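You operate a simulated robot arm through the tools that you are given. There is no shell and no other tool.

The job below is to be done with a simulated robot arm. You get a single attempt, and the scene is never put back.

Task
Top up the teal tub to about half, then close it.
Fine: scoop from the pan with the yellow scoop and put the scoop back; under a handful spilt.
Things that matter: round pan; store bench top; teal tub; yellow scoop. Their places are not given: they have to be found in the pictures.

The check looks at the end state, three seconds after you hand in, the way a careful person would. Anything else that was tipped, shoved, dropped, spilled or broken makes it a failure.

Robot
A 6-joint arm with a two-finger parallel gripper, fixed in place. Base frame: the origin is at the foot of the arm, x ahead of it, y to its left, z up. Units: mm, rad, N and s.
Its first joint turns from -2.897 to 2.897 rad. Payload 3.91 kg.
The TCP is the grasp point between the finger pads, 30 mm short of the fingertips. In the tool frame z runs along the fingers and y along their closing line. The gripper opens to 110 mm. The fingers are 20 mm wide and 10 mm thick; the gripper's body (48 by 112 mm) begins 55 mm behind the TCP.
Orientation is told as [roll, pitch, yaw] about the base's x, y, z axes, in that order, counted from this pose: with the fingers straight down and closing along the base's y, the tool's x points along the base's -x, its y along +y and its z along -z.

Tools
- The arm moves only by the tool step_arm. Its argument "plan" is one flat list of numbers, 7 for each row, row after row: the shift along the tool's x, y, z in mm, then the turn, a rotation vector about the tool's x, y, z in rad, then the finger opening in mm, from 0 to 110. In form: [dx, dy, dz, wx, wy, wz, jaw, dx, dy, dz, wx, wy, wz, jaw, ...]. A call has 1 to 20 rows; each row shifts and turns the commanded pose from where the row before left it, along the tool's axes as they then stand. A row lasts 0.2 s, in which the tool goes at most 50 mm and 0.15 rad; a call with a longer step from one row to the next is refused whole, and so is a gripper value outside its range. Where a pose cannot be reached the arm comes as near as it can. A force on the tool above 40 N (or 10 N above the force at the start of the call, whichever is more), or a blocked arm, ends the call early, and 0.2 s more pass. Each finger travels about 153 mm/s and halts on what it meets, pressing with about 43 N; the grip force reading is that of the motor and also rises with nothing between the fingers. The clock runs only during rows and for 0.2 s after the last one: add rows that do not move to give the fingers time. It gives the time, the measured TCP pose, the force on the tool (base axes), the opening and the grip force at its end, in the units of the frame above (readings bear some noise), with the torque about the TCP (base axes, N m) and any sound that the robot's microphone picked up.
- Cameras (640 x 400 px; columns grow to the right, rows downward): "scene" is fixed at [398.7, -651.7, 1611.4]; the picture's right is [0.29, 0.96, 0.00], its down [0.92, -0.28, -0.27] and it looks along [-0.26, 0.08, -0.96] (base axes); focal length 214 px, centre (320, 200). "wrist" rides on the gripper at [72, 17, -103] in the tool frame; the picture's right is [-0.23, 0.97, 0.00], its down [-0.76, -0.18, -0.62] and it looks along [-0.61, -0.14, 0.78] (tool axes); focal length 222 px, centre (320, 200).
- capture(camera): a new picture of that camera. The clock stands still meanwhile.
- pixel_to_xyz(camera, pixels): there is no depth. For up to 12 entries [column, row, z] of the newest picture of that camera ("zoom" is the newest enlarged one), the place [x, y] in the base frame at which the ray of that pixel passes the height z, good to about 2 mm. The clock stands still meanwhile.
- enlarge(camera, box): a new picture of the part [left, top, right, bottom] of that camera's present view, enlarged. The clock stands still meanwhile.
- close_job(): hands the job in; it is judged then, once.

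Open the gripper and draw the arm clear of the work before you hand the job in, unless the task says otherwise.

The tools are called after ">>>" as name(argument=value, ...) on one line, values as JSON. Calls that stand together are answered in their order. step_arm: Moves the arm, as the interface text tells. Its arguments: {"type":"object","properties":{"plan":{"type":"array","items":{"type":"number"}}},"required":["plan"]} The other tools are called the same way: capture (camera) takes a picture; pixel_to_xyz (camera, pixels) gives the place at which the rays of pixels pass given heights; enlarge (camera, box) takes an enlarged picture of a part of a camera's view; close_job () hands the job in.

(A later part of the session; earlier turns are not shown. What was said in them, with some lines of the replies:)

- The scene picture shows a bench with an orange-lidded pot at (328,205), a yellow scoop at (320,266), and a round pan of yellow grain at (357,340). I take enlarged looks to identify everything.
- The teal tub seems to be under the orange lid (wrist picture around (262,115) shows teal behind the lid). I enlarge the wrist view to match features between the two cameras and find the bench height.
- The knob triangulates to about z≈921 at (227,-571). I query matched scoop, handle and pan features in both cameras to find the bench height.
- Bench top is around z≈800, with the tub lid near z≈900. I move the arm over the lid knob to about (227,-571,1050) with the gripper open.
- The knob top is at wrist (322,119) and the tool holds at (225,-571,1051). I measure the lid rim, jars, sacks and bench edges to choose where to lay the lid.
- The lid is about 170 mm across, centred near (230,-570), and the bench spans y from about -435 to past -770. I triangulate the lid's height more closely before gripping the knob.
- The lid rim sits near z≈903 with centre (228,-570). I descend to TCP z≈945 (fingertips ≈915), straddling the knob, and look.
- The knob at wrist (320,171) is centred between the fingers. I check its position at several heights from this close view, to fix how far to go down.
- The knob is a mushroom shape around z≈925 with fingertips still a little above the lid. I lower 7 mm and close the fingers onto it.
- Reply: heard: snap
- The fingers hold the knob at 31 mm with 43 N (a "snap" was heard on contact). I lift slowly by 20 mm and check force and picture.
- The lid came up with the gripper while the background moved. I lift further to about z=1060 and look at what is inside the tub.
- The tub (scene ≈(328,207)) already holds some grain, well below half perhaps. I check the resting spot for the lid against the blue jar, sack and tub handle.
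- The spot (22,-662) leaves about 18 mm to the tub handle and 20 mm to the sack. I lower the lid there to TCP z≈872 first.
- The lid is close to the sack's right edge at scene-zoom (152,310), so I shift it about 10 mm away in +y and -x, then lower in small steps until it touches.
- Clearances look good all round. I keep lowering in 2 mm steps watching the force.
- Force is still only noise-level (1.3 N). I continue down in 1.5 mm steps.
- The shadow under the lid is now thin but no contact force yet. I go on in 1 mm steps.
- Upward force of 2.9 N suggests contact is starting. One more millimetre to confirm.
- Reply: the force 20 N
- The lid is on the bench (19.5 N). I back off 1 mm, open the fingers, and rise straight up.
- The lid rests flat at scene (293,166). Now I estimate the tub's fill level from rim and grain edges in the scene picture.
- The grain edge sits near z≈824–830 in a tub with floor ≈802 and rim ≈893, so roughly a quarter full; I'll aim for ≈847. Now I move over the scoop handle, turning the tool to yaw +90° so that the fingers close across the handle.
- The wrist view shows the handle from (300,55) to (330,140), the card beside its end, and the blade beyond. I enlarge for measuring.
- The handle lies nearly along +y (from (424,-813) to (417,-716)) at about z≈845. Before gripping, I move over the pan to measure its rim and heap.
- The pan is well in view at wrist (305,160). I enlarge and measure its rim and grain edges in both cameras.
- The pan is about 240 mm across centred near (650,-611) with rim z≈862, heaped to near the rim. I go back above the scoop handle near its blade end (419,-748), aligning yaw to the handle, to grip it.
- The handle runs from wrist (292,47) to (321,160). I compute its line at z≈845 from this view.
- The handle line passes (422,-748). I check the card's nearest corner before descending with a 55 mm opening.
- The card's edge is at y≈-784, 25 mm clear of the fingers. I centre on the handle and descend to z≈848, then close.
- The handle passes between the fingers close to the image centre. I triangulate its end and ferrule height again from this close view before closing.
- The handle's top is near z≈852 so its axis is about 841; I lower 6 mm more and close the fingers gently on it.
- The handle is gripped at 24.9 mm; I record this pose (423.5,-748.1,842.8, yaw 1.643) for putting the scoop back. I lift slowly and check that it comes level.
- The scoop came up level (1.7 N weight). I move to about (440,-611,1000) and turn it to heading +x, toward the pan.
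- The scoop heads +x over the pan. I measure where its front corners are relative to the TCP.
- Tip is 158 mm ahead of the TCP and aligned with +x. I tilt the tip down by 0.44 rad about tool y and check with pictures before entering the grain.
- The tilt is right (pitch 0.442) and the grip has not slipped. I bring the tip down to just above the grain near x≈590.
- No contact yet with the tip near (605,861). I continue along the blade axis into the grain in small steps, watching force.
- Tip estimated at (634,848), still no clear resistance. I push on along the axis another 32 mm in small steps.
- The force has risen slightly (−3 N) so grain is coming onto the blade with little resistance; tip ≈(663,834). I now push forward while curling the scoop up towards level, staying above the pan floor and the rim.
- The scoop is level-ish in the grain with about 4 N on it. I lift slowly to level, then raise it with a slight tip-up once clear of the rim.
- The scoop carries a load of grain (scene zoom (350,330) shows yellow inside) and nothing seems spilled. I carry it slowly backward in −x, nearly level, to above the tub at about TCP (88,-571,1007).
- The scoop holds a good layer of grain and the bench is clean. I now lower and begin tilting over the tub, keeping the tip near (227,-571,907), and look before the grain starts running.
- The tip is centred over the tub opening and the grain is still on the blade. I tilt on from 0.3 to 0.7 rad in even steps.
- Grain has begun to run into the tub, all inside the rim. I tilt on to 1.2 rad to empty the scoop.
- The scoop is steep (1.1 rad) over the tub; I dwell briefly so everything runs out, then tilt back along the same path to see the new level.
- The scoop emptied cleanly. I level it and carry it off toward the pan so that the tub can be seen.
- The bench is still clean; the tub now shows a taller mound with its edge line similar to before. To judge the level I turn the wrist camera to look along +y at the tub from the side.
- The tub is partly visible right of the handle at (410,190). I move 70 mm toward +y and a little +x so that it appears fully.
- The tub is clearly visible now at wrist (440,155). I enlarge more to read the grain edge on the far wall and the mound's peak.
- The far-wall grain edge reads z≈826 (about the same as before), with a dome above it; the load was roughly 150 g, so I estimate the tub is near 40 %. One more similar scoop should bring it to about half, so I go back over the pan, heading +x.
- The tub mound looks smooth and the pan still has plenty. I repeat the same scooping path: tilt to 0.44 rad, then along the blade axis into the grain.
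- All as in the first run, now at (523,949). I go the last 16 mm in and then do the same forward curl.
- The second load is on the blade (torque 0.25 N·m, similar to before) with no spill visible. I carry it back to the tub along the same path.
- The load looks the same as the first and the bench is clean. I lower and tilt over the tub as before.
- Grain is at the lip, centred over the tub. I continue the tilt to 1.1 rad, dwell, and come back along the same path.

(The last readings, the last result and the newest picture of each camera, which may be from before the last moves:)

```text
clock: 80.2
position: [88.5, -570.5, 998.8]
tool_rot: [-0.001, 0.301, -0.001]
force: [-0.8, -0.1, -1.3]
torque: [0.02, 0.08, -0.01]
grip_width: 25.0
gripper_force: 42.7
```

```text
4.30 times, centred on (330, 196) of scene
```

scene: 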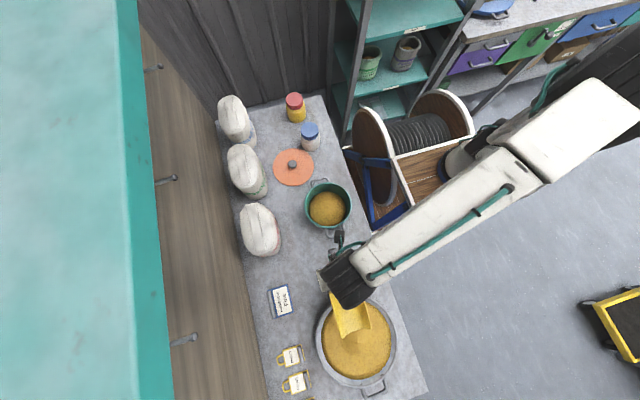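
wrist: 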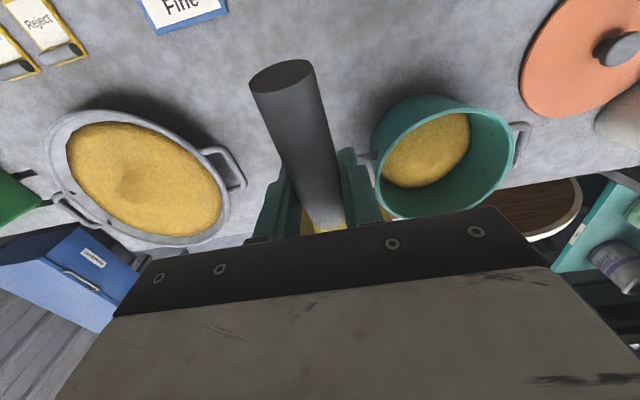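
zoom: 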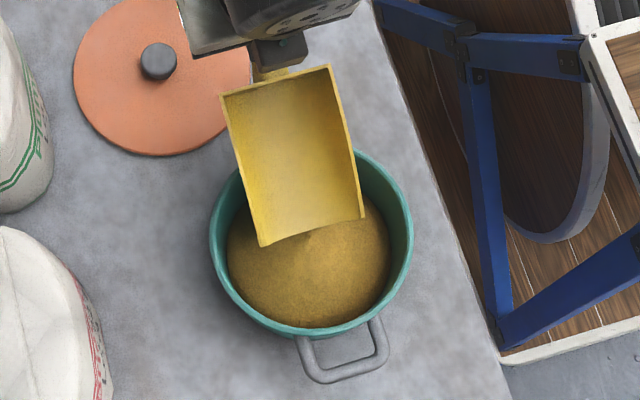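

The scoop is empty again and nothing fell outside. I level it and move off to look at the tub level.

>>> step_arm(plan=[3.5, 0, -11.5, 0, -0.1, 0, 10, 2.4, 0, -11.8, 0, -0.1, 0, 10, 1.2, 0, -11.9, 0, -0.1, 0, 10, -25, -5, 0, 0, 0, 0, 10, -45, -5, 0, 0, 0, 0, 10, -45, -5, 0, 0, 0, 0, 10, -45, -5, 0, 0, 0, 0, 10, -45, -5, 0, 0, 0, 0, 10, -45, -5, 0, 0, 0, 0, 10, -45, -5, 0, 0, 0, 0, 10, -38, -5, 0, 0, 0, 0, 10, -20, 0, 0, 0, 0, 0, 10, 0, 0, 0, 0, 0, 0, 10])

>>> enlarge(camera="scene", box=[302, 182, 352, 232])

>>> enlarge(camera="scene", box=[295, 170, 359, 234])

```text
clock: 83.0
position: [442.3, -613.4, 1032.6]
tool_rot: [0.0, 0.0, -0.001]
force: [0.5, -0.3, -1.6]
torque: [0.0, 0.1, -0.01]
grip_width: 25.0
gripper_force: 42.9
```

```text
8.00 times, centred on (327, 207) of scene
```

zoom: 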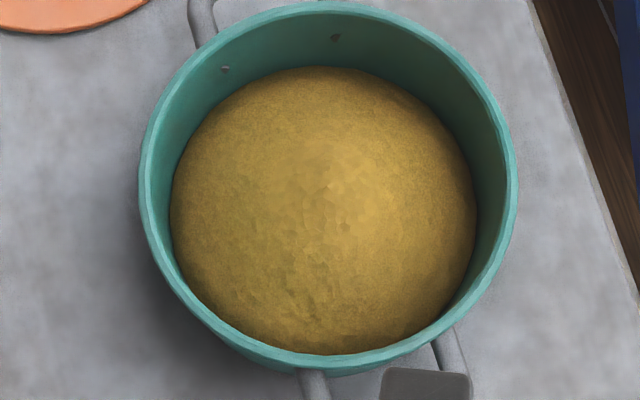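

```text
6.25 times, centred on (327, 202) of scene
```

zoom: 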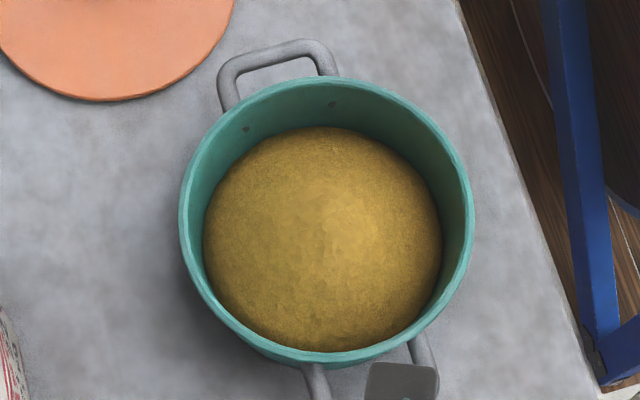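

The grain edge on the far wall has risen (row 127 vs 135 in the same zoom). I turn to yaw +90° and take the same side view again, which is also on the way to putting the scoop back.

>>> step_arm(plan=[0, 0, 0, 0, 0, -0.08, 10, 0, 0, 0, 0, 0, -0.147, 10, 0, 0, 0, 0, 0, -0.147, 10, 0, 0, 0, 0, 0, -0.147, 10, 0, 0, 0, 0, 0, -0.147, 10, 0, 0, 0, 0, 0, -0.147, 10, 0, 0, 0, 0, 0, -0.147, 10, 0, 0, 0, 0, 0, -0.147, 10, 0, 0, 0, 0, 0, -0.147, 10, 0, 0, 0, 0, 0, -0.147, 10, 0, 0, 0, 0, 0, -0.147, 10, 22, 27.5, 0, 0, 0, -0.02, 10, 22, 27.5, 0, 0, 0, 0, 10, 20, 27.5, 0, 0, 0, 0, 10, 0, 0, 0, 0, 0, 0, 10])

>>> capture(camera="wrist")

>>> enlarge(camera="wrist", box=[375, 100, 485, 200])

>>> enlarge(camera="wrist", box=[350, 80, 530, 220])

```text
clock: 86.2
position: [358.7, -677.6, 1034.0]
tool_rot: [-0.001, 0.0, 1.57]
force: [-0.4, 0.8, -2.7]
torque: [-0.13, -0.01, 0.02]
grip_width: 25.1
gripper_force: 43.1
```

```text
taken
```

wrist: 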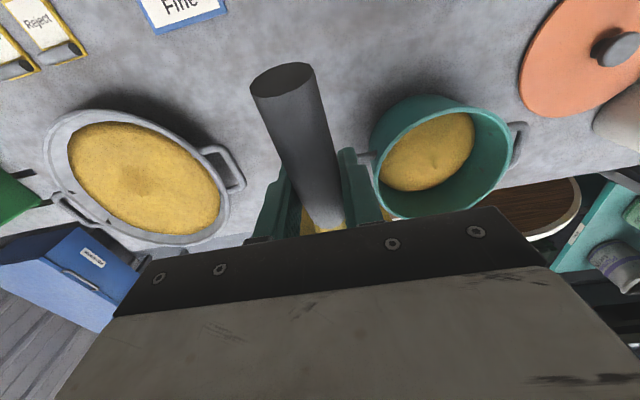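

```text
4.00 times, centred on (430, 150) of wrist
```

zoom: 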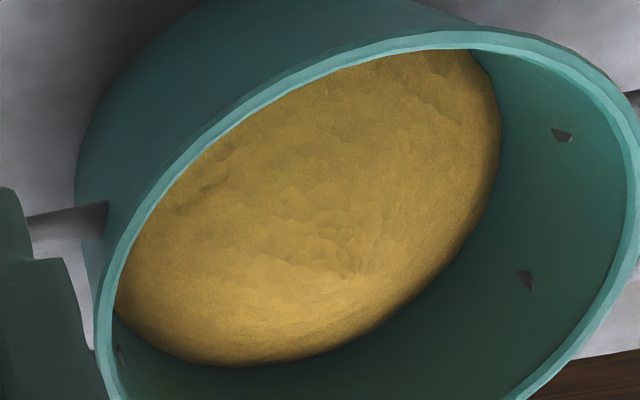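

```text
2.86 times, centred on (440, 150) of wrist
```

zoom: 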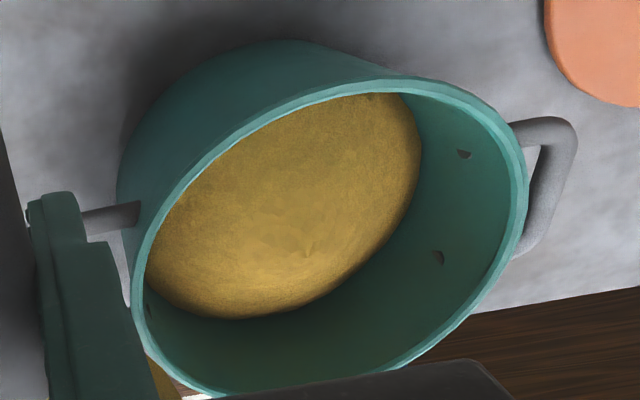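

The edge on the far wall is now about z≈839, plus a dome. I check the rays of the dome's centre feature from both cameras to estimate the peak.

>>> pixel_to_xyz(camera="wrist", pixels=[[437.5, 166.25, 840], [437.5, 166.25, 855], [437.5, 166.25, 870], [450, 180.2, 840], [420, 188, 840], [475, 135, 840], [450, 180.2, 835], [475, 135, 835]])

>>> pixel_to_xyz(camera="scene", pixels=[[327.6, 206.6, 840], [327.6, 206.6, 855], [327.6, 206.6, 870], [327, 190.3, 835], [327, 190.3, 845], [308.3, 207, 840], [346.6, 207, 840]])

```text
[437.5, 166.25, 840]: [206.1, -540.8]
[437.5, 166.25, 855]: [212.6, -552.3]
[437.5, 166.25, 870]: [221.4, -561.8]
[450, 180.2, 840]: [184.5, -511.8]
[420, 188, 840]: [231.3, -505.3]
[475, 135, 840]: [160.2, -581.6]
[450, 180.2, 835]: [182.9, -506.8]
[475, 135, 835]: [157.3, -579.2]
```

```text
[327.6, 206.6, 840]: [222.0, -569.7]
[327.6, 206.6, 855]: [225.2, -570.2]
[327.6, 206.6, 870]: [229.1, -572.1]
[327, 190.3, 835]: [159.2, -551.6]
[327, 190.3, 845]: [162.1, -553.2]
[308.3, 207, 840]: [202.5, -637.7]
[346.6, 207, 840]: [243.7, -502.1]
```

The edge is near z≈841 with a dome above, which gives a mean level close to 850 in a tub spanning about 803–893: about half. I now carry the scoop back above its resting place.

>>> step_arm(plan=[23.5, -21.6, 13.7, 0, 0, 0, 10, 23.5, -21.6, 13.7, 0, 0, 0, 10, 23.5, -21.6, 13.7, 0, 0, 0, 10, 0, 0, 0, 0, 0, -0.073, 10, 0, 0, 30, 0, 0, 0, 10, 0, 0, 30, 0, 0, 0, 10, 0, 0, 0, 0, 0, 0, 10])

>>> capture(camera="wrist")

>>> enlarge(camera="scene", box=[250, 235, 370, 325])

```text
clock: 87.8
position: [423.7, -745.7, 933.6]
tool_rot: [0.0, -0.001, 1.643]
force: [0.1, -0.6, -1.7]
torque: [-0.13, -0.02, -0.01]
grip_width: 25.1
gripper_force: 43.4
```

```text
taken
```

wrist: 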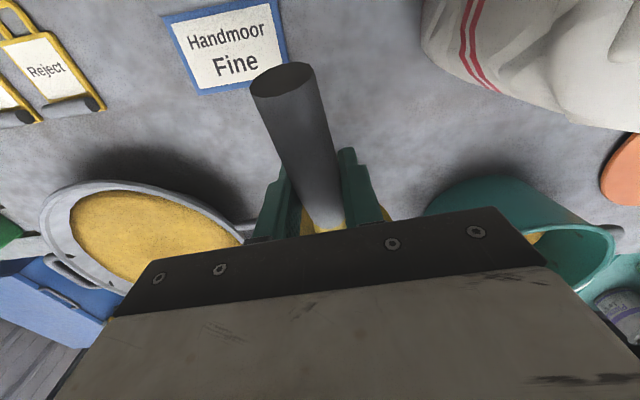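

```text
4.44 times, centred on (310, 280) of scene
```

zoom: 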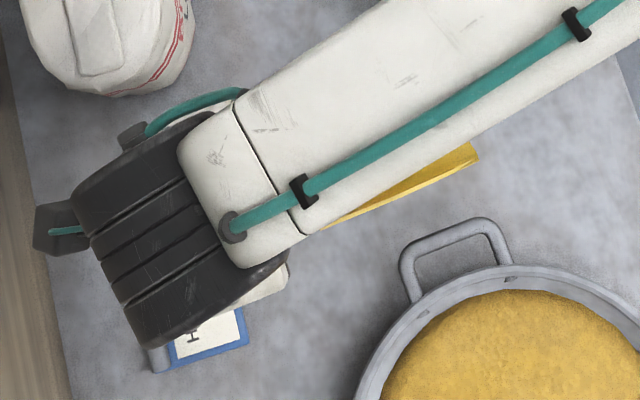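

I am above the scoop's place at (423.7,-745.7,933.6). I correct 2 mm and lower to z≈848, then go gently to contact.

>>> step_arm(plan=[2, 0, 30, 0, 0, 0, 10, 0, 0, 30, 0, 0, 0, 10, 0, 0, 18, 0, 0, 0, 10, 0, 0, 7, 0, 0, 0, 10, 0, 0, 0, 0, 0, 0, 10])

>>> step_arm(plan=[0, 0, 2, 0, 0, 0, 10, 0, 0, 2, 0, 0, 0, 10, 0, 0, 0, 0, 0, 0, 10])

```text
clock: 89.0
position: [421.8, -747.6, 846.3]
tool_rot: [0.0, 0.003, 1.643]
force: [-0.2, -2.2, 6.6]
torque: [0.97, 0.06, 0.01]
grip_width: 25.2
gripper_force: 43.6
```

```text
clock: 89.8
position: [423.6, -748.6, 843.5]
tool_rot: [-0.001, 0.003, 1.643]
force: [-2.6, -1.1, 18.3]
torque: [0.67, 0.14, 0.13]
grip_width: 25.2
gripper_force: 42.9
```

The scoop touched at its tip first and now rests with 18 N at z=843.5, matching the pick-up pose. I ease off slightly, open the fingers, and rise straight up.

>>> step_arm(plan=[0, 0, -1, 0, 0, 0, 10, 0, 0, 0, 0, 0, 0, 24, 0, 0, 0, 0, 0, 0, 30, 0, 0, 0, 0, 0, 0, 45, 0, 0, 0, 0, 0, 0, 60, 0, 0, 0, 0, 0, 0, 60, 0, 0, -10, 0, 0, 0, 60, 0, 0, -25, 0, 0, 0, 60, 0, 0, -40, 0, 0, 0, 60, 0, 0, -45, 0, 0, 0, 60, 0, 0, -45, 0, 0, 0, 60, 0, 0, 0, 0, 0, 0, 60])

>>> capture(camera="wrist")

>>> enlarge(camera="scene", box=[250, 235, 370, 325])

```text
clock: 92.4
position: [426.1, -749.0, 1008.9]
tool_rot: [-0.001, -0.001, 1.642]
force: [-0.4, 0.2, 0.3]
torque: [0.0, 0.01, 0.03]
grip_width: 60.0
gripper_force: 0.1
```

```text
taken
```

wrist: 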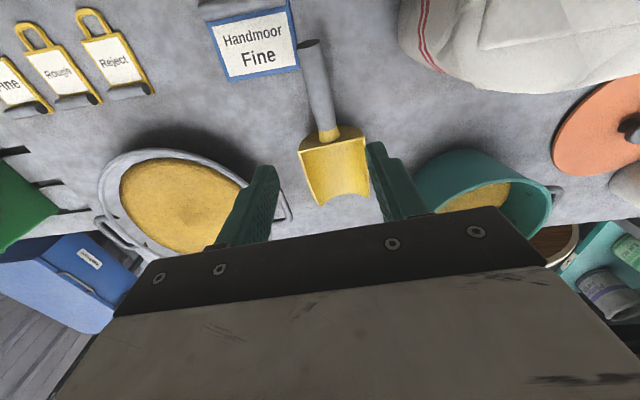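

```text
4.44 times, centred on (310, 280) of scene
```

zoom: 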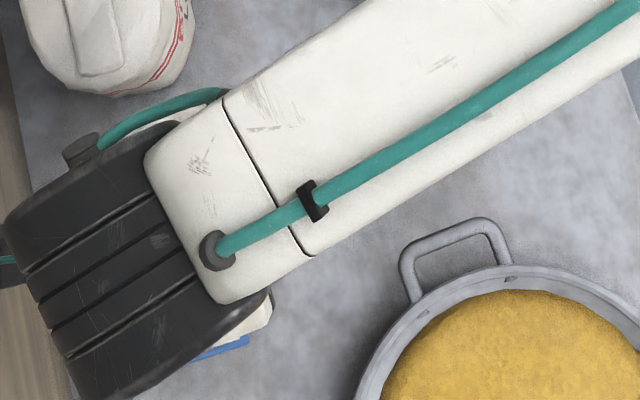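

The scoop is back in its place on the bench (wrist (335,120)). I move toward +y first, to stay clear of the sack, and turn back to yaw 0.

>>> step_arm(plan=[-35, 0, -8, 0, 0, 0, 60, -35, 0, -8, 0, 0, 0, 60, -30, 0, -8, 0, 0, 0, 60, 0, 0, 0, 0, 0, 0.137, 60, 0, 0, 0, 0, 0, 0.137, 60, 0, 0, 0, 0, 0, 0.137, 60, 0, 0, 0, 0, 0, 0.137, 60, 0, 0, 0, 0, 0, 0.137, 60, 0, 0, 0, 0, 0, 0.137, 60, 0, 0, 0, 0, 0, 0.137, 60, 0, 0, 0, 0, 0, 0.137, 60, 0, 0, 0, 0, 0, 0.137, 60, 0, 0, 0, 0, 0, 0.137, 60, 0, 0, 0, 0, 0, 0.137, 60, 0, 0, 0, 0, 0, 0.137, 60, 0, 0, 0, 0, 0, 0, 60])

>>> capture(camera="scene")

>>> enlarge(camera="scene", box=[250, 235, 370, 325])

```text
clock: 95.8
position: [416.4, -648.7, 1032.3]
tool_rot: [0.001, 0.001, -0.004]
force: [0.4, -0.5, 0.5]
torque: [0.01, 0.0, 0.0]
grip_width: 59.9
gripper_force: 0.1
```

```text
taken
```

scene: 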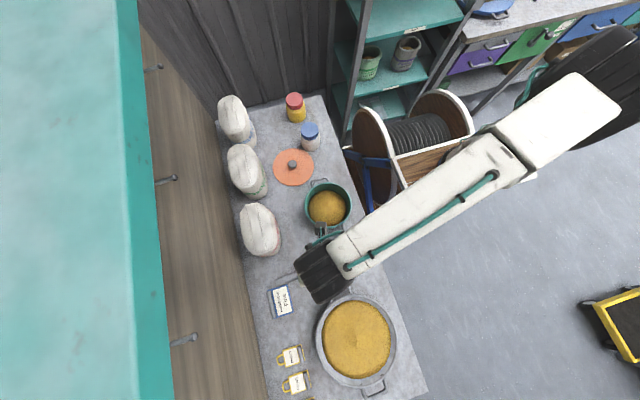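

```text
4.44 times, centred on (310, 280) of scene
```

zoom: 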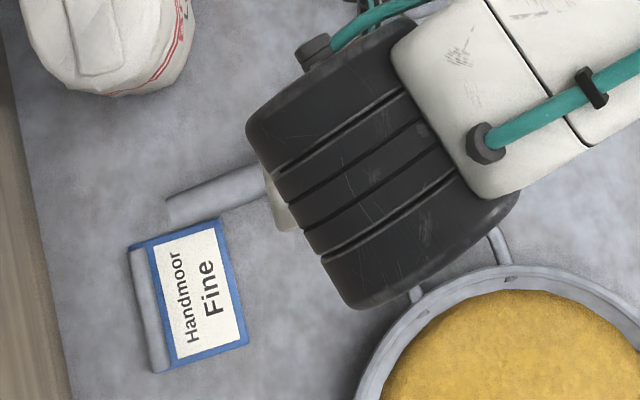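

The scoop handle is exactly where it was and the bench is clean. I move to above the lid at about (15,-651,1000).

>>> step_arm(plan=[30, 0, 0, 0, 0, 0, 60, 45, 0, 3, 0, 0, 0, 60, 45, 0, 3, 0, 0, 0, 60, 45, 0, 4, 0, 0, 0, 60, 45, 0, 4, 0, 0, 0, 60, 45, -1, 4, 0, 0, 0, 60, 45, -1, 4, 0, 0, 0, 60, 45, 0, 5, 0, 0, 0, 70, 36, 0, 5, 0, 0, 0, 70, 20, 0, 0, 0, 0, 0, 70, 0, 0, 0, 0, 0, 0, 70])

>>> capture(camera="wrist")

>>> capture(camera="scene")

>>> enlarge(camera="scene", box=[302, 182, 352, 232])

>>> enlarge(camera="scene", box=[230, 230, 440, 400])

```text
clock: 98.2
position: [15.7, -649.9, 1001.1]
tool_rot: [-0.004, 0.0, -0.001]
force: [-0.1, -0.2, -0.1]
torque: [-0.05, -0.01, 0.0]
grip_width: 70.1
gripper_force: 0.2
```

```text
taken
```

wrist: 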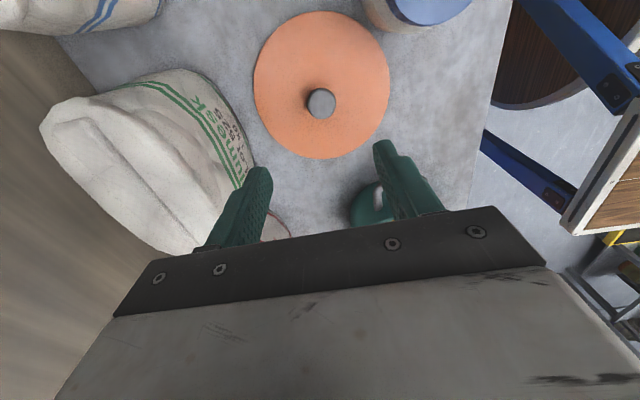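

```text
taken
```

scene: 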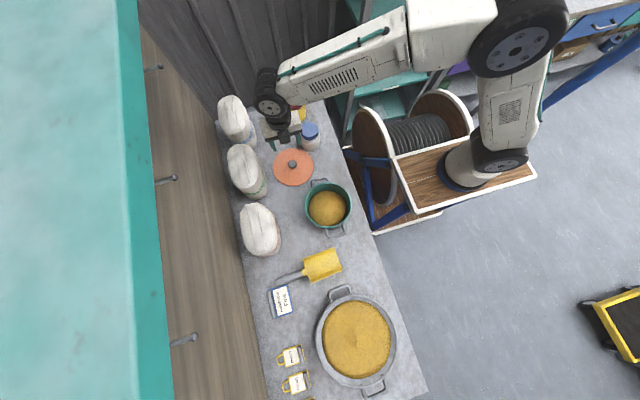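

```text
8.00 times, centred on (327, 207) of scene
```

zoom: 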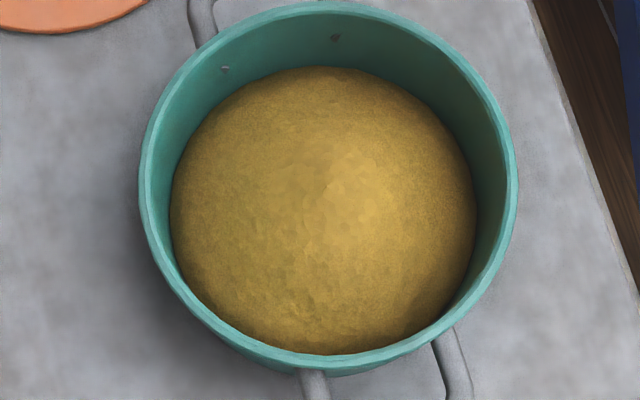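

```text
2.35 times, centred on (335, 315) of scene
```

zoom: 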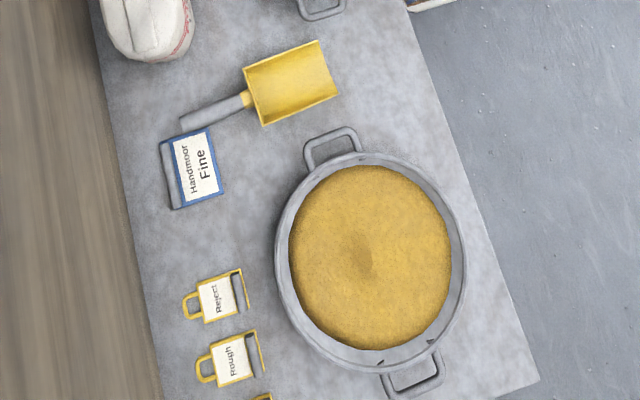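

The bench and pan look clean, the scoop is in place, and the tub's edge line reads z≈838 plus a dome, i.e. about half. I locate the lid's knob at wrist (321,102) before gripping.

>>> pixel_to_xyz(camera="wrist", pixels=[[321, 102, 826], [321, 102, 830], [254, 85, 808], [389, 85, 808], [321, 11, 808], [321, 160, 808]])

>>> pixel_to_xyz(camera="scene", pixels=[[293, 164, 826], [293, 164, 830]])

```text
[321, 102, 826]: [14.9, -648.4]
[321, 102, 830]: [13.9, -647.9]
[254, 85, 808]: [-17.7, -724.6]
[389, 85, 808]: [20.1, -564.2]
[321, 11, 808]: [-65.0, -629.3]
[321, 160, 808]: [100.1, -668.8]
```

```text
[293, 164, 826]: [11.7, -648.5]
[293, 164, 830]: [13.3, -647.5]
```

The knob is at about (14.5,-648.5), right below. I descend to TCP z≈844 and close on it.

>>> step_arm(plan=[0, 0.5, 40, 0, 0, 0, 70, 0, 0.5, 40, 0, 0, 0, 70, 0, 0, 40, 0, 0, 0, 70, 0, 0, 20, 0, 0, 0, 70, 0, 0, 10, 0, 0, 0, 70, 0, 0, 6, 0, 0, 0, 70, 0, 0, 0, 0, 0, 0, 70])

>>> capture(camera="wrist")

```text
clock: 99.8
position: [15.1, -648.1, 844.9]
tool_rot: [0.001, 0.0, -0.001]
force: [0.5, 0.6, 0.6]
torque: [-0.02, -0.01, 0.01]
grip_width: 70.0
gripper_force: 0.0
```

```text
taken
```

wrist: 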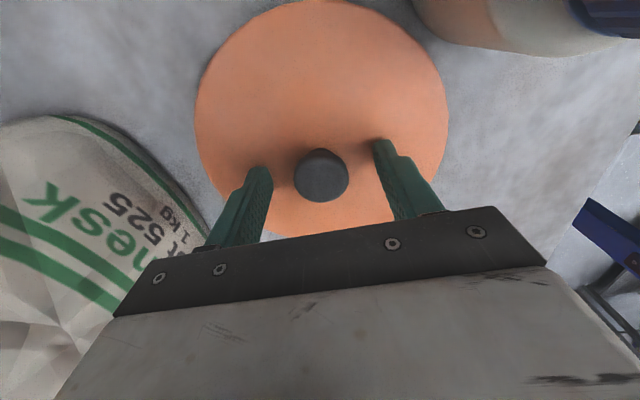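

The knob is centred between the fingers at (321,175). I close on it and lift a little to confirm.

>>> step_arm(plan=[0, 0, 1, 0, 0, 0, 70, 0, 0, 0, 0, 0, 0, 50, 0, 0, 0, 0, 0, 0, 38, 0, 0, 0, 0, 0, 0, 25, 0, 0, 0, 0, 0, 0, 25, 0, 0, 0, 0, 0, 0, 25, 0, 0, -5, 0, 0, 0, 25, 0, 0, -10, 0, 0, 0, 25, 0, 0, -20, 0, 0, 0, 25, 0, 0, 0, 0, 0, 0, 25])

>>> capture(camera="wrist")

>>> enlarge(camera="scene", box=[250, 130, 330, 200])

```text
clock: 102.0
position: [14.3, -650.0, 879.1]
tool_rot: [0.001, 0.0, -0.001]
force: [0.6, -1.1, -1.2]
torque: [0.0, -0.01, 0.05]
grip_width: 30.9
gripper_force: 43.7
```

```text
taken
```

wrist: 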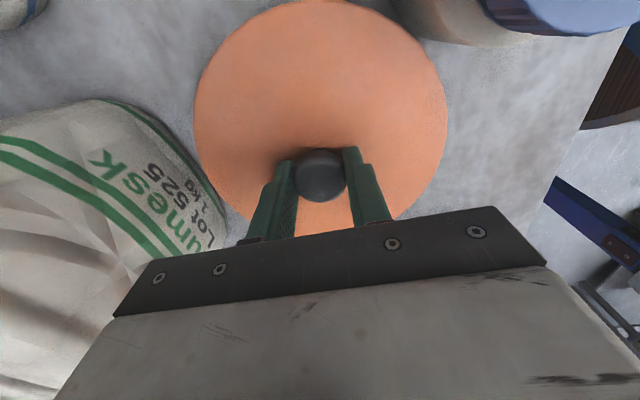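

```text
5.71 times, centred on (290, 165) of scene
```

zoom: 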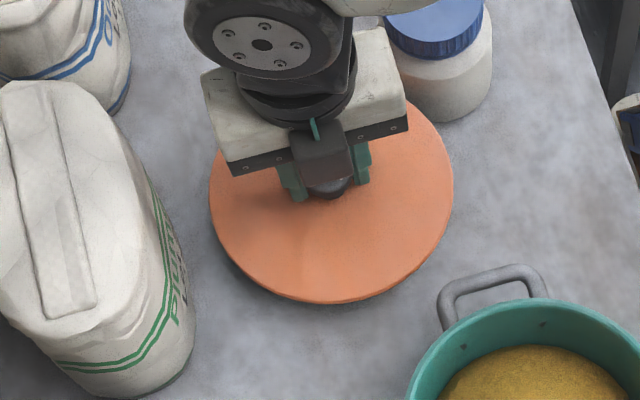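

The lid is up, gripped as before (31 mm). I raise it to z≈1030 and carry it over the tub axis at (229.6,-570.5).

>>> step_arm(plan=[0, 0, -30, 0, 0, 0, 25, 0, 0, -40, 0, 0, 0, 25, 0, 0, -40, 0, 0, 0, 25, 0, 0, -40, 0, 0, 0, 25, -20, 7.5, 0, 0, 0, 0, 25, -40, 14.5, 0, 0, 0, 0, 25, -40, 14.5, 0, 0, 0, 0, 25, -40, 14.5, 0, 0, 0, 0, 25, -40, 14.5, 0, 0, 0, 0, 25, -25, 9.5, 0, 0, 0, 0, 25, -10.3, 4.5, 0, 0, 0, 0, 25, 0, 0, 0, 0, 0, 0, 25])

>>> capture(camera="wrist")

>>> enlarge(camera="scene", box=[280, 150, 380, 243])

```text
clock: 104.6
position: [231.4, -568.2, 1028.6]
tool_rot: [-0.002, 0.001, -0.002]
force: [-0.5, -0.7, 0.0]
torque: [0.01, -0.01, 0.04]
grip_width: 31.2
gripper_force: 43.1
```

```text
taken
```

wrist: 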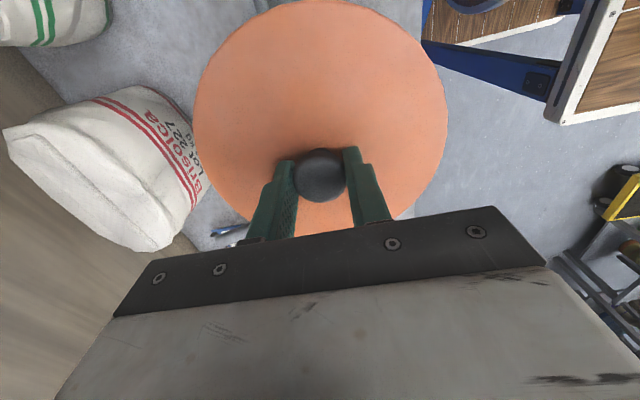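

```text
4.30 times, centred on (330, 196) of scene
```

zoom: 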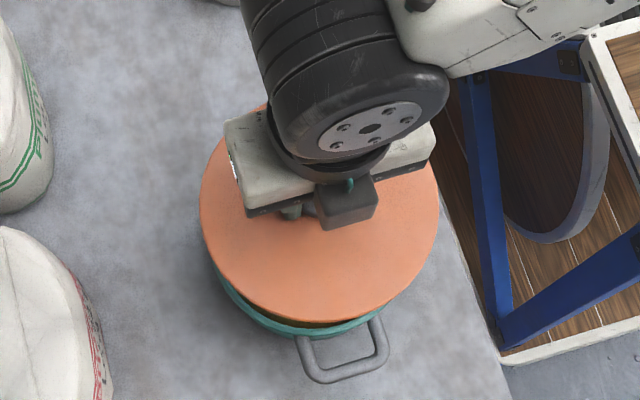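

I take a couple of still readings to average out the noise in position before lowering.

>>> step_arm(plan=[0, 0, 0, 0, 0, 0, 25])

>>> step_arm(plan=[0, 0, 0, 0, 0, 0, 25])

>>> step_arm(plan=[0, 0, 0, 0, 0, 0, 25])

```text
clock: 105.0
position: [231.3, -570.1, 1029.1]
tool_rot: [-0.001, -0.001, 0.0]
force: [-0.1, 0.4, 0.3]
torque: [-0.01, -0.01, 0.03]
grip_width: 31.1
gripper_force: 42.6
```

```text
clock: 105.4
position: [231.8, -569.0, 1029.5]
tool_rot: [0.001, 0.001, -0.001]
force: [0.4, -0.2, -0.4]
torque: [-0.01, 0.03, -0.01]
grip_width: 31.1
gripper_force: 43.0
```

```text
clock: 105.8
position: [230.7, -568.8, 1028.5]
tool_rot: [-0.001, 0.0, -0.003]
force: [0.7, 0.2, 0.0]
torque: [-0.01, -0.01, 0.0]
grip_width: 31.0
gripper_force: 42.7
```

Average is (231.3,-569.0); I correct by (−1.7,−1.5) and lower to z≈948, then look.

>>> step_arm(plan=[1.7, -1.5, 30, 0, 0, 0, 25, 0, 0, 30, 0, 0, 0, 25, 0, 0, 15, 0, 0, 0, 25, 0, 0, 5, 0, 0, 0, 25, 0, 0, 0, 0, 0, 0, 25])

>>> enlarge(camera="scene", box=[295, 170, 365, 240])

>>> capture(camera="wrist")

```text
clock: 107.0
position: [228.1, -571.6, 948.8]
tool_rot: [0.0, 0.0, 0.0]
force: [-0.7, -0.1, -0.3]
torque: [-0.03, -0.02, 0.03]
grip_width: 31.2
gripper_force: 43.4
```

```text
5.71 times, centred on (330, 205) of scene
```

zoom: 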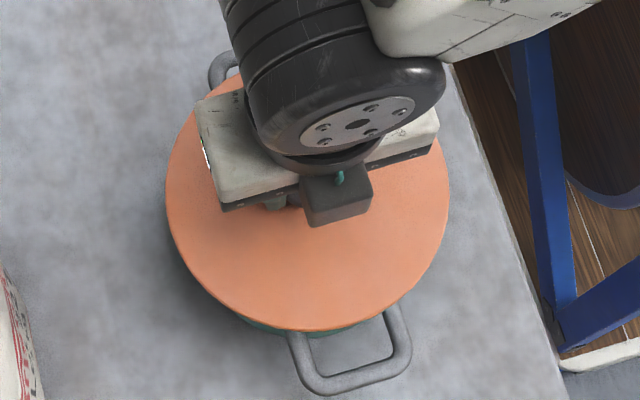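

```text
taken
```

wrist: 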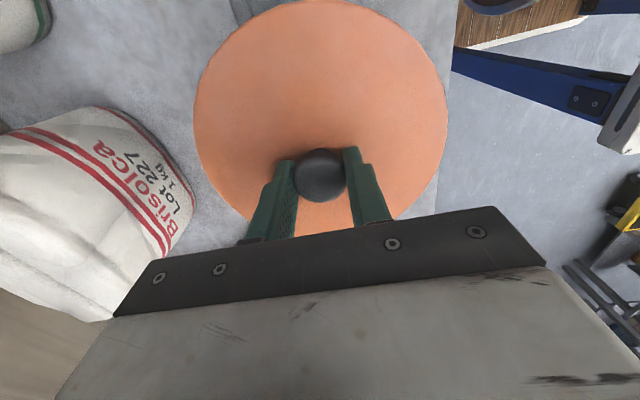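

The lid is a centimetre above its seat. I lower in small steps toward z≈939 watching the force.

>>> step_arm(plan=[0, 0, 3, 0, 0, 0, 25, 0, 0, 2, 0, 0, 0, 25, 0, 0, 0, 0, 0, 0, 25])

>>> step_arm(plan=[0, 0, 1.5, 0, 0, 0, 25, 0, 0, 1.5, 0, 0, 0, 25, 0, 0, 0, 0, 0, 0, 25])

>>> step_arm(plan=[0, 0, 1, 0, 0, 0, 25, 0, 0, 0, 0, 0, 0, 25])

```text
clock: 107.8
position: [229.3, -570.9, 943.6]
tool_rot: [0.002, 0.001, -0.003]
force: [-0.6, -0.3, -0.1]
torque: [0.02, 0.0, -0.03]
grip_width: 31.2
gripper_force: 43.0
```

```text
clock: 108.6
position: [229.6, -570.5, 941.2]
tool_rot: [-0.001, 0.001, -0.001]
force: [-0.3, -1.6, -0.5]
torque: [0.01, 0.03, -0.04]
grip_width: 31.0
gripper_force: 43.1
```

```text
clock: 109.2
position: [229.3, -571.4, 940.9]
tool_rot: [0.0, 0.0, 0.001]
force: [1.0, 0.4, -0.5]
torque: [-0.03, 0.03, -0.01]
grip_width: 31.2
gripper_force: 43.0
```

No contact yet at z≈940. I go on one millimetre at a time.

>>> step_arm(plan=[0, 0, 1, 0, 0, 0, 25, 0, 0, 0, 0, 0, 0, 25])

>>> step_arm(plan=[0, 0, 1, 0, 0, 0, 25, 0, 0, 0, 0, 0, 0, 25])

```text
clock: 109.8
position: [229.1, -571.0, 938.8]
tool_rot: [-0.001, 0.0, -0.002]
force: [-0.4, -0.9, 0.2]
torque: [0.07, 0.02, 0.04]
grip_width: 31.3
gripper_force: 43.4
```

```text
clock: 110.4
position: [228.8, -570.4, 940.7]
tool_rot: [-0.005, 0.0, -0.001]
force: [0.1, 9.3, 23.8]
torque: [0.3, 0.0, 0.01]
grip_width: 31.1
gripper_force: 42.9
heard: snap
```

A "snap" was heard with 24 N upward, so the lid has met its seat. I check with pictures for tilt or gap.

>>> enlarge(camera="scene", box=[295, 170, 365, 240])

>>> capture(camera="wrist")

```text
5.71 times, centred on (330, 205) of scene
```

zoom: 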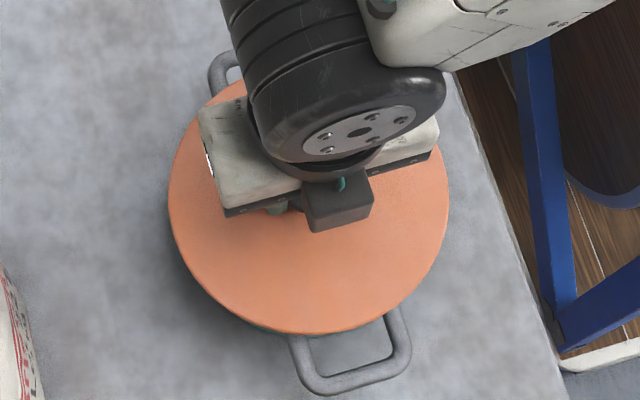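

```text
taken
```

wrist: 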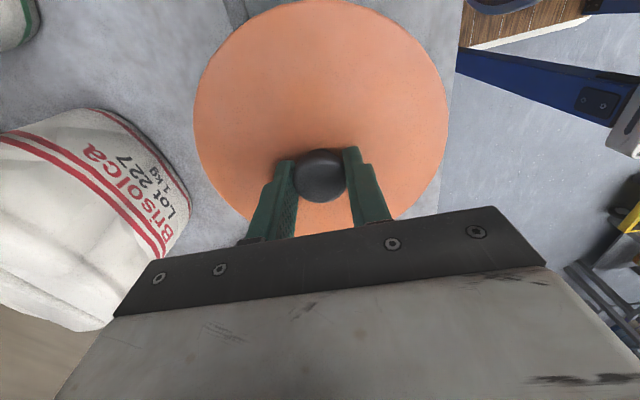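

The lid looks level and in the same place as at the start. I relieve the pressure, open the fingers, rise clear, and check.

>>> step_arm(plan=[0, 0, -1, 0, 0, 0, 25, 0, 0, 0, 0, 0, 0, 36, 0, 0, 0, 0, 0, 0, 50, 0, 0, 0, 0, 0, 0, 70, 0, 0, 0, 0, 0, 0, 70, 0, 0, -10, 0, 0, 0, 70, 0, 0, -25, 0, 0, 0, 70, 0, 0, -40, 0, 0, 0, 70, 0, 0, -45, 0, 0, 0, 70, 0, 0, 0, 0, 0, 0, 70])

>>> capture(camera="wrist")

>>> enlarge(camera="scene", box=[295, 170, 365, 240])

```text
clock: 112.6
position: [228.4, -571.7, 1060.5]
tool_rot: [0.001, 0.001, -0.001]
force: [0.2, -0.9, -0.1]
torque: [0.0, 0.0, 0.0]
grip_width: 70.2
gripper_force: 0.0
```

```text
taken
```

wrist: 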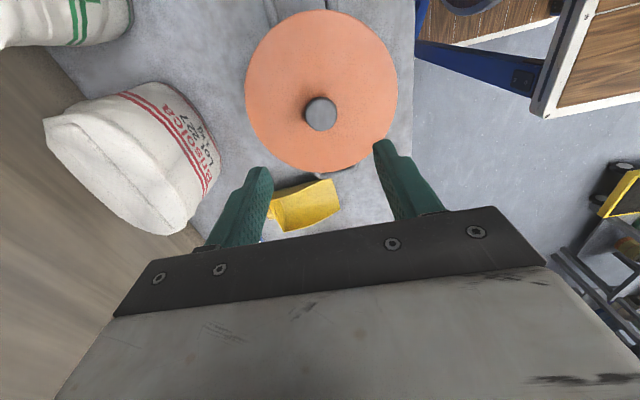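

```text
5.71 times, centred on (330, 205) of scene
```

zoom: 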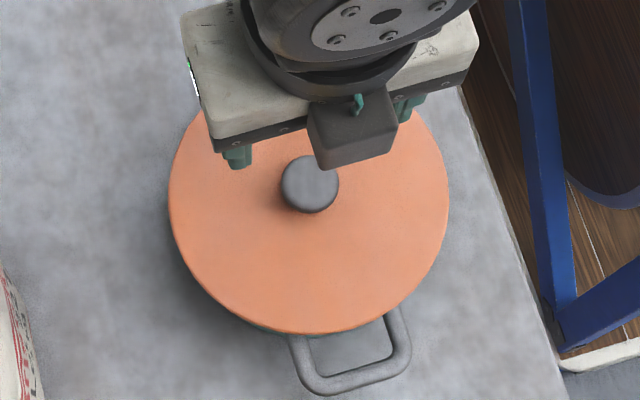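

The lid is on the tub and the gripper is free. I draw the arm back to its starting position and compare with the first pictures.

>>> step_arm(plan=[0, 0, -45, 0, 0, 0, 90, 9.4, 23, -35, 0, 0, 0, 110, 9.4, 23, -35, 0, 0, 0, 110, 9.4, 23, -35, 0, 0, 0, 110, 9.4, 23, -35, 0, 0, 0, 110, 9.4, 23, -34, 0, 0, 0, 110, 9.4, 23, 0, 0, 0, 0, 110, 0, 0, 0, 0, 0, 0, 110])

>>> capture(camera="scene")

>>> capture(camera="wrist")

>>> enlarge(camera="scene", box=[220, 160, 440, 298])

>>> enlarge(camera="wrist", box=[200, 50, 360, 150])

>>> enlarge(camera="scene", box=[230, 250, 470, 400])

```text
clock: 114.4
position: [173.5, -431.8, 1278.5]
tool_rot: [0.0, -0.001, -0.001]
force: [1.0, -0.3, -0.6]
torque: [-0.01, 0.0, -0.02]
grip_width: 109.8
gripper_force: 0.0
```

```text
taken
```

scene: 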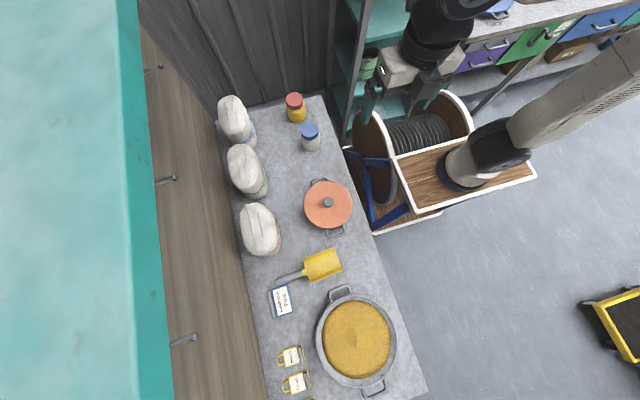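

```text
taken
```

wrist: 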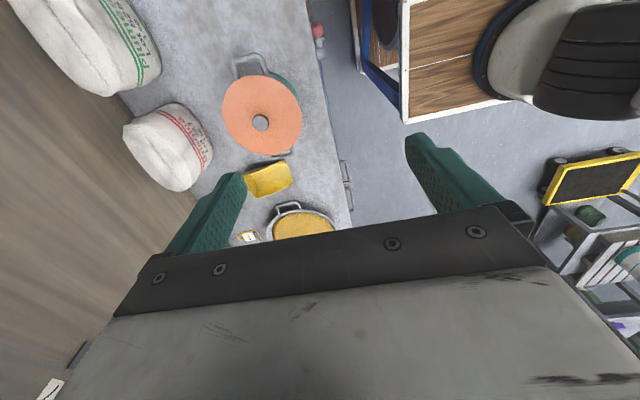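

```text
2.90 times, centred on (330, 229) of scene
```

zoom: 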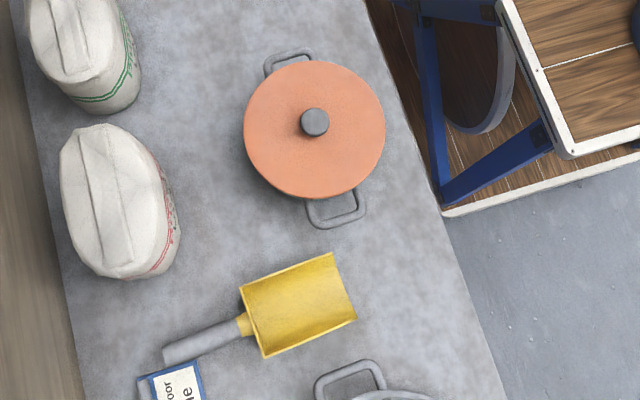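

```text
4.00 times, centred on (280, 100) of wrist
```

zoom: 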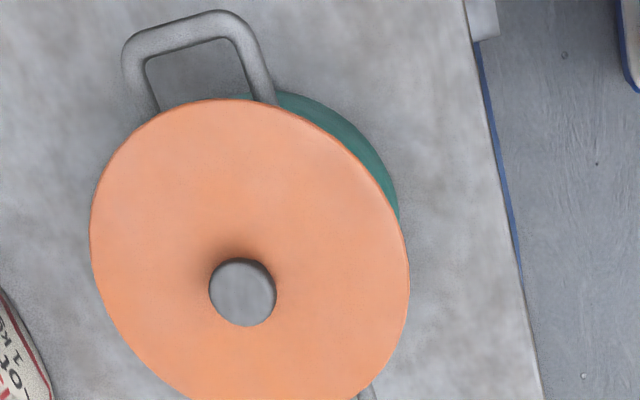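

```text
2.67 times, centred on (350, 325) of scene
```

zoom: 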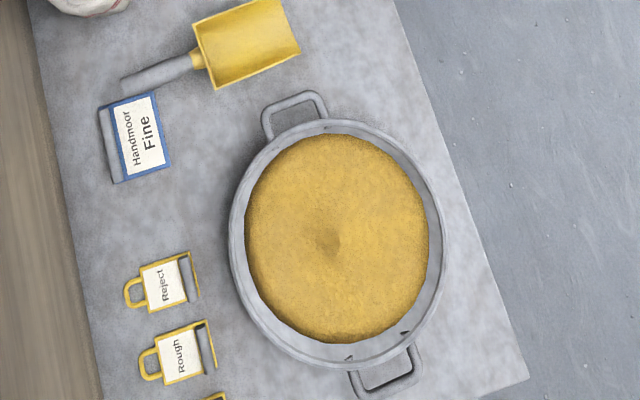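

Lid, scoop, pan, card and tags match their first-picture positions (lid centred at scene (328,205), scoop at (320,266)). There is no grain on the bench, and the gripper is open and clear, so I hand in.

>>> close_job()

```text
The job is handed in.
```

The teal tub is topped up to about half and its lid is back on. I have handed the job in.

- **Fill:** I added two scoops from the pan. I estimate the tub at 50–55 % full. Before that it looked about a quarter full. The estimate comes from where the grain meets the wall plus the dome above it, so it is not exact.
- **Lid:** It went down on the tub with a snap. In the last pictures it sits level, in the same place as at the start.
- **Scoop:** It is back on the bench within a couple of millimetres of where it lay.
- **Spill:** No grain shows on the bench in the last pictures. The pan, card, tags, jars and sacks look unmoved.

I took "Fine:" in the task as "this is allowed", not as an order to use the "Fine" tag or card, so I left those alone. The gripper is open and the arm is back at its starting position.
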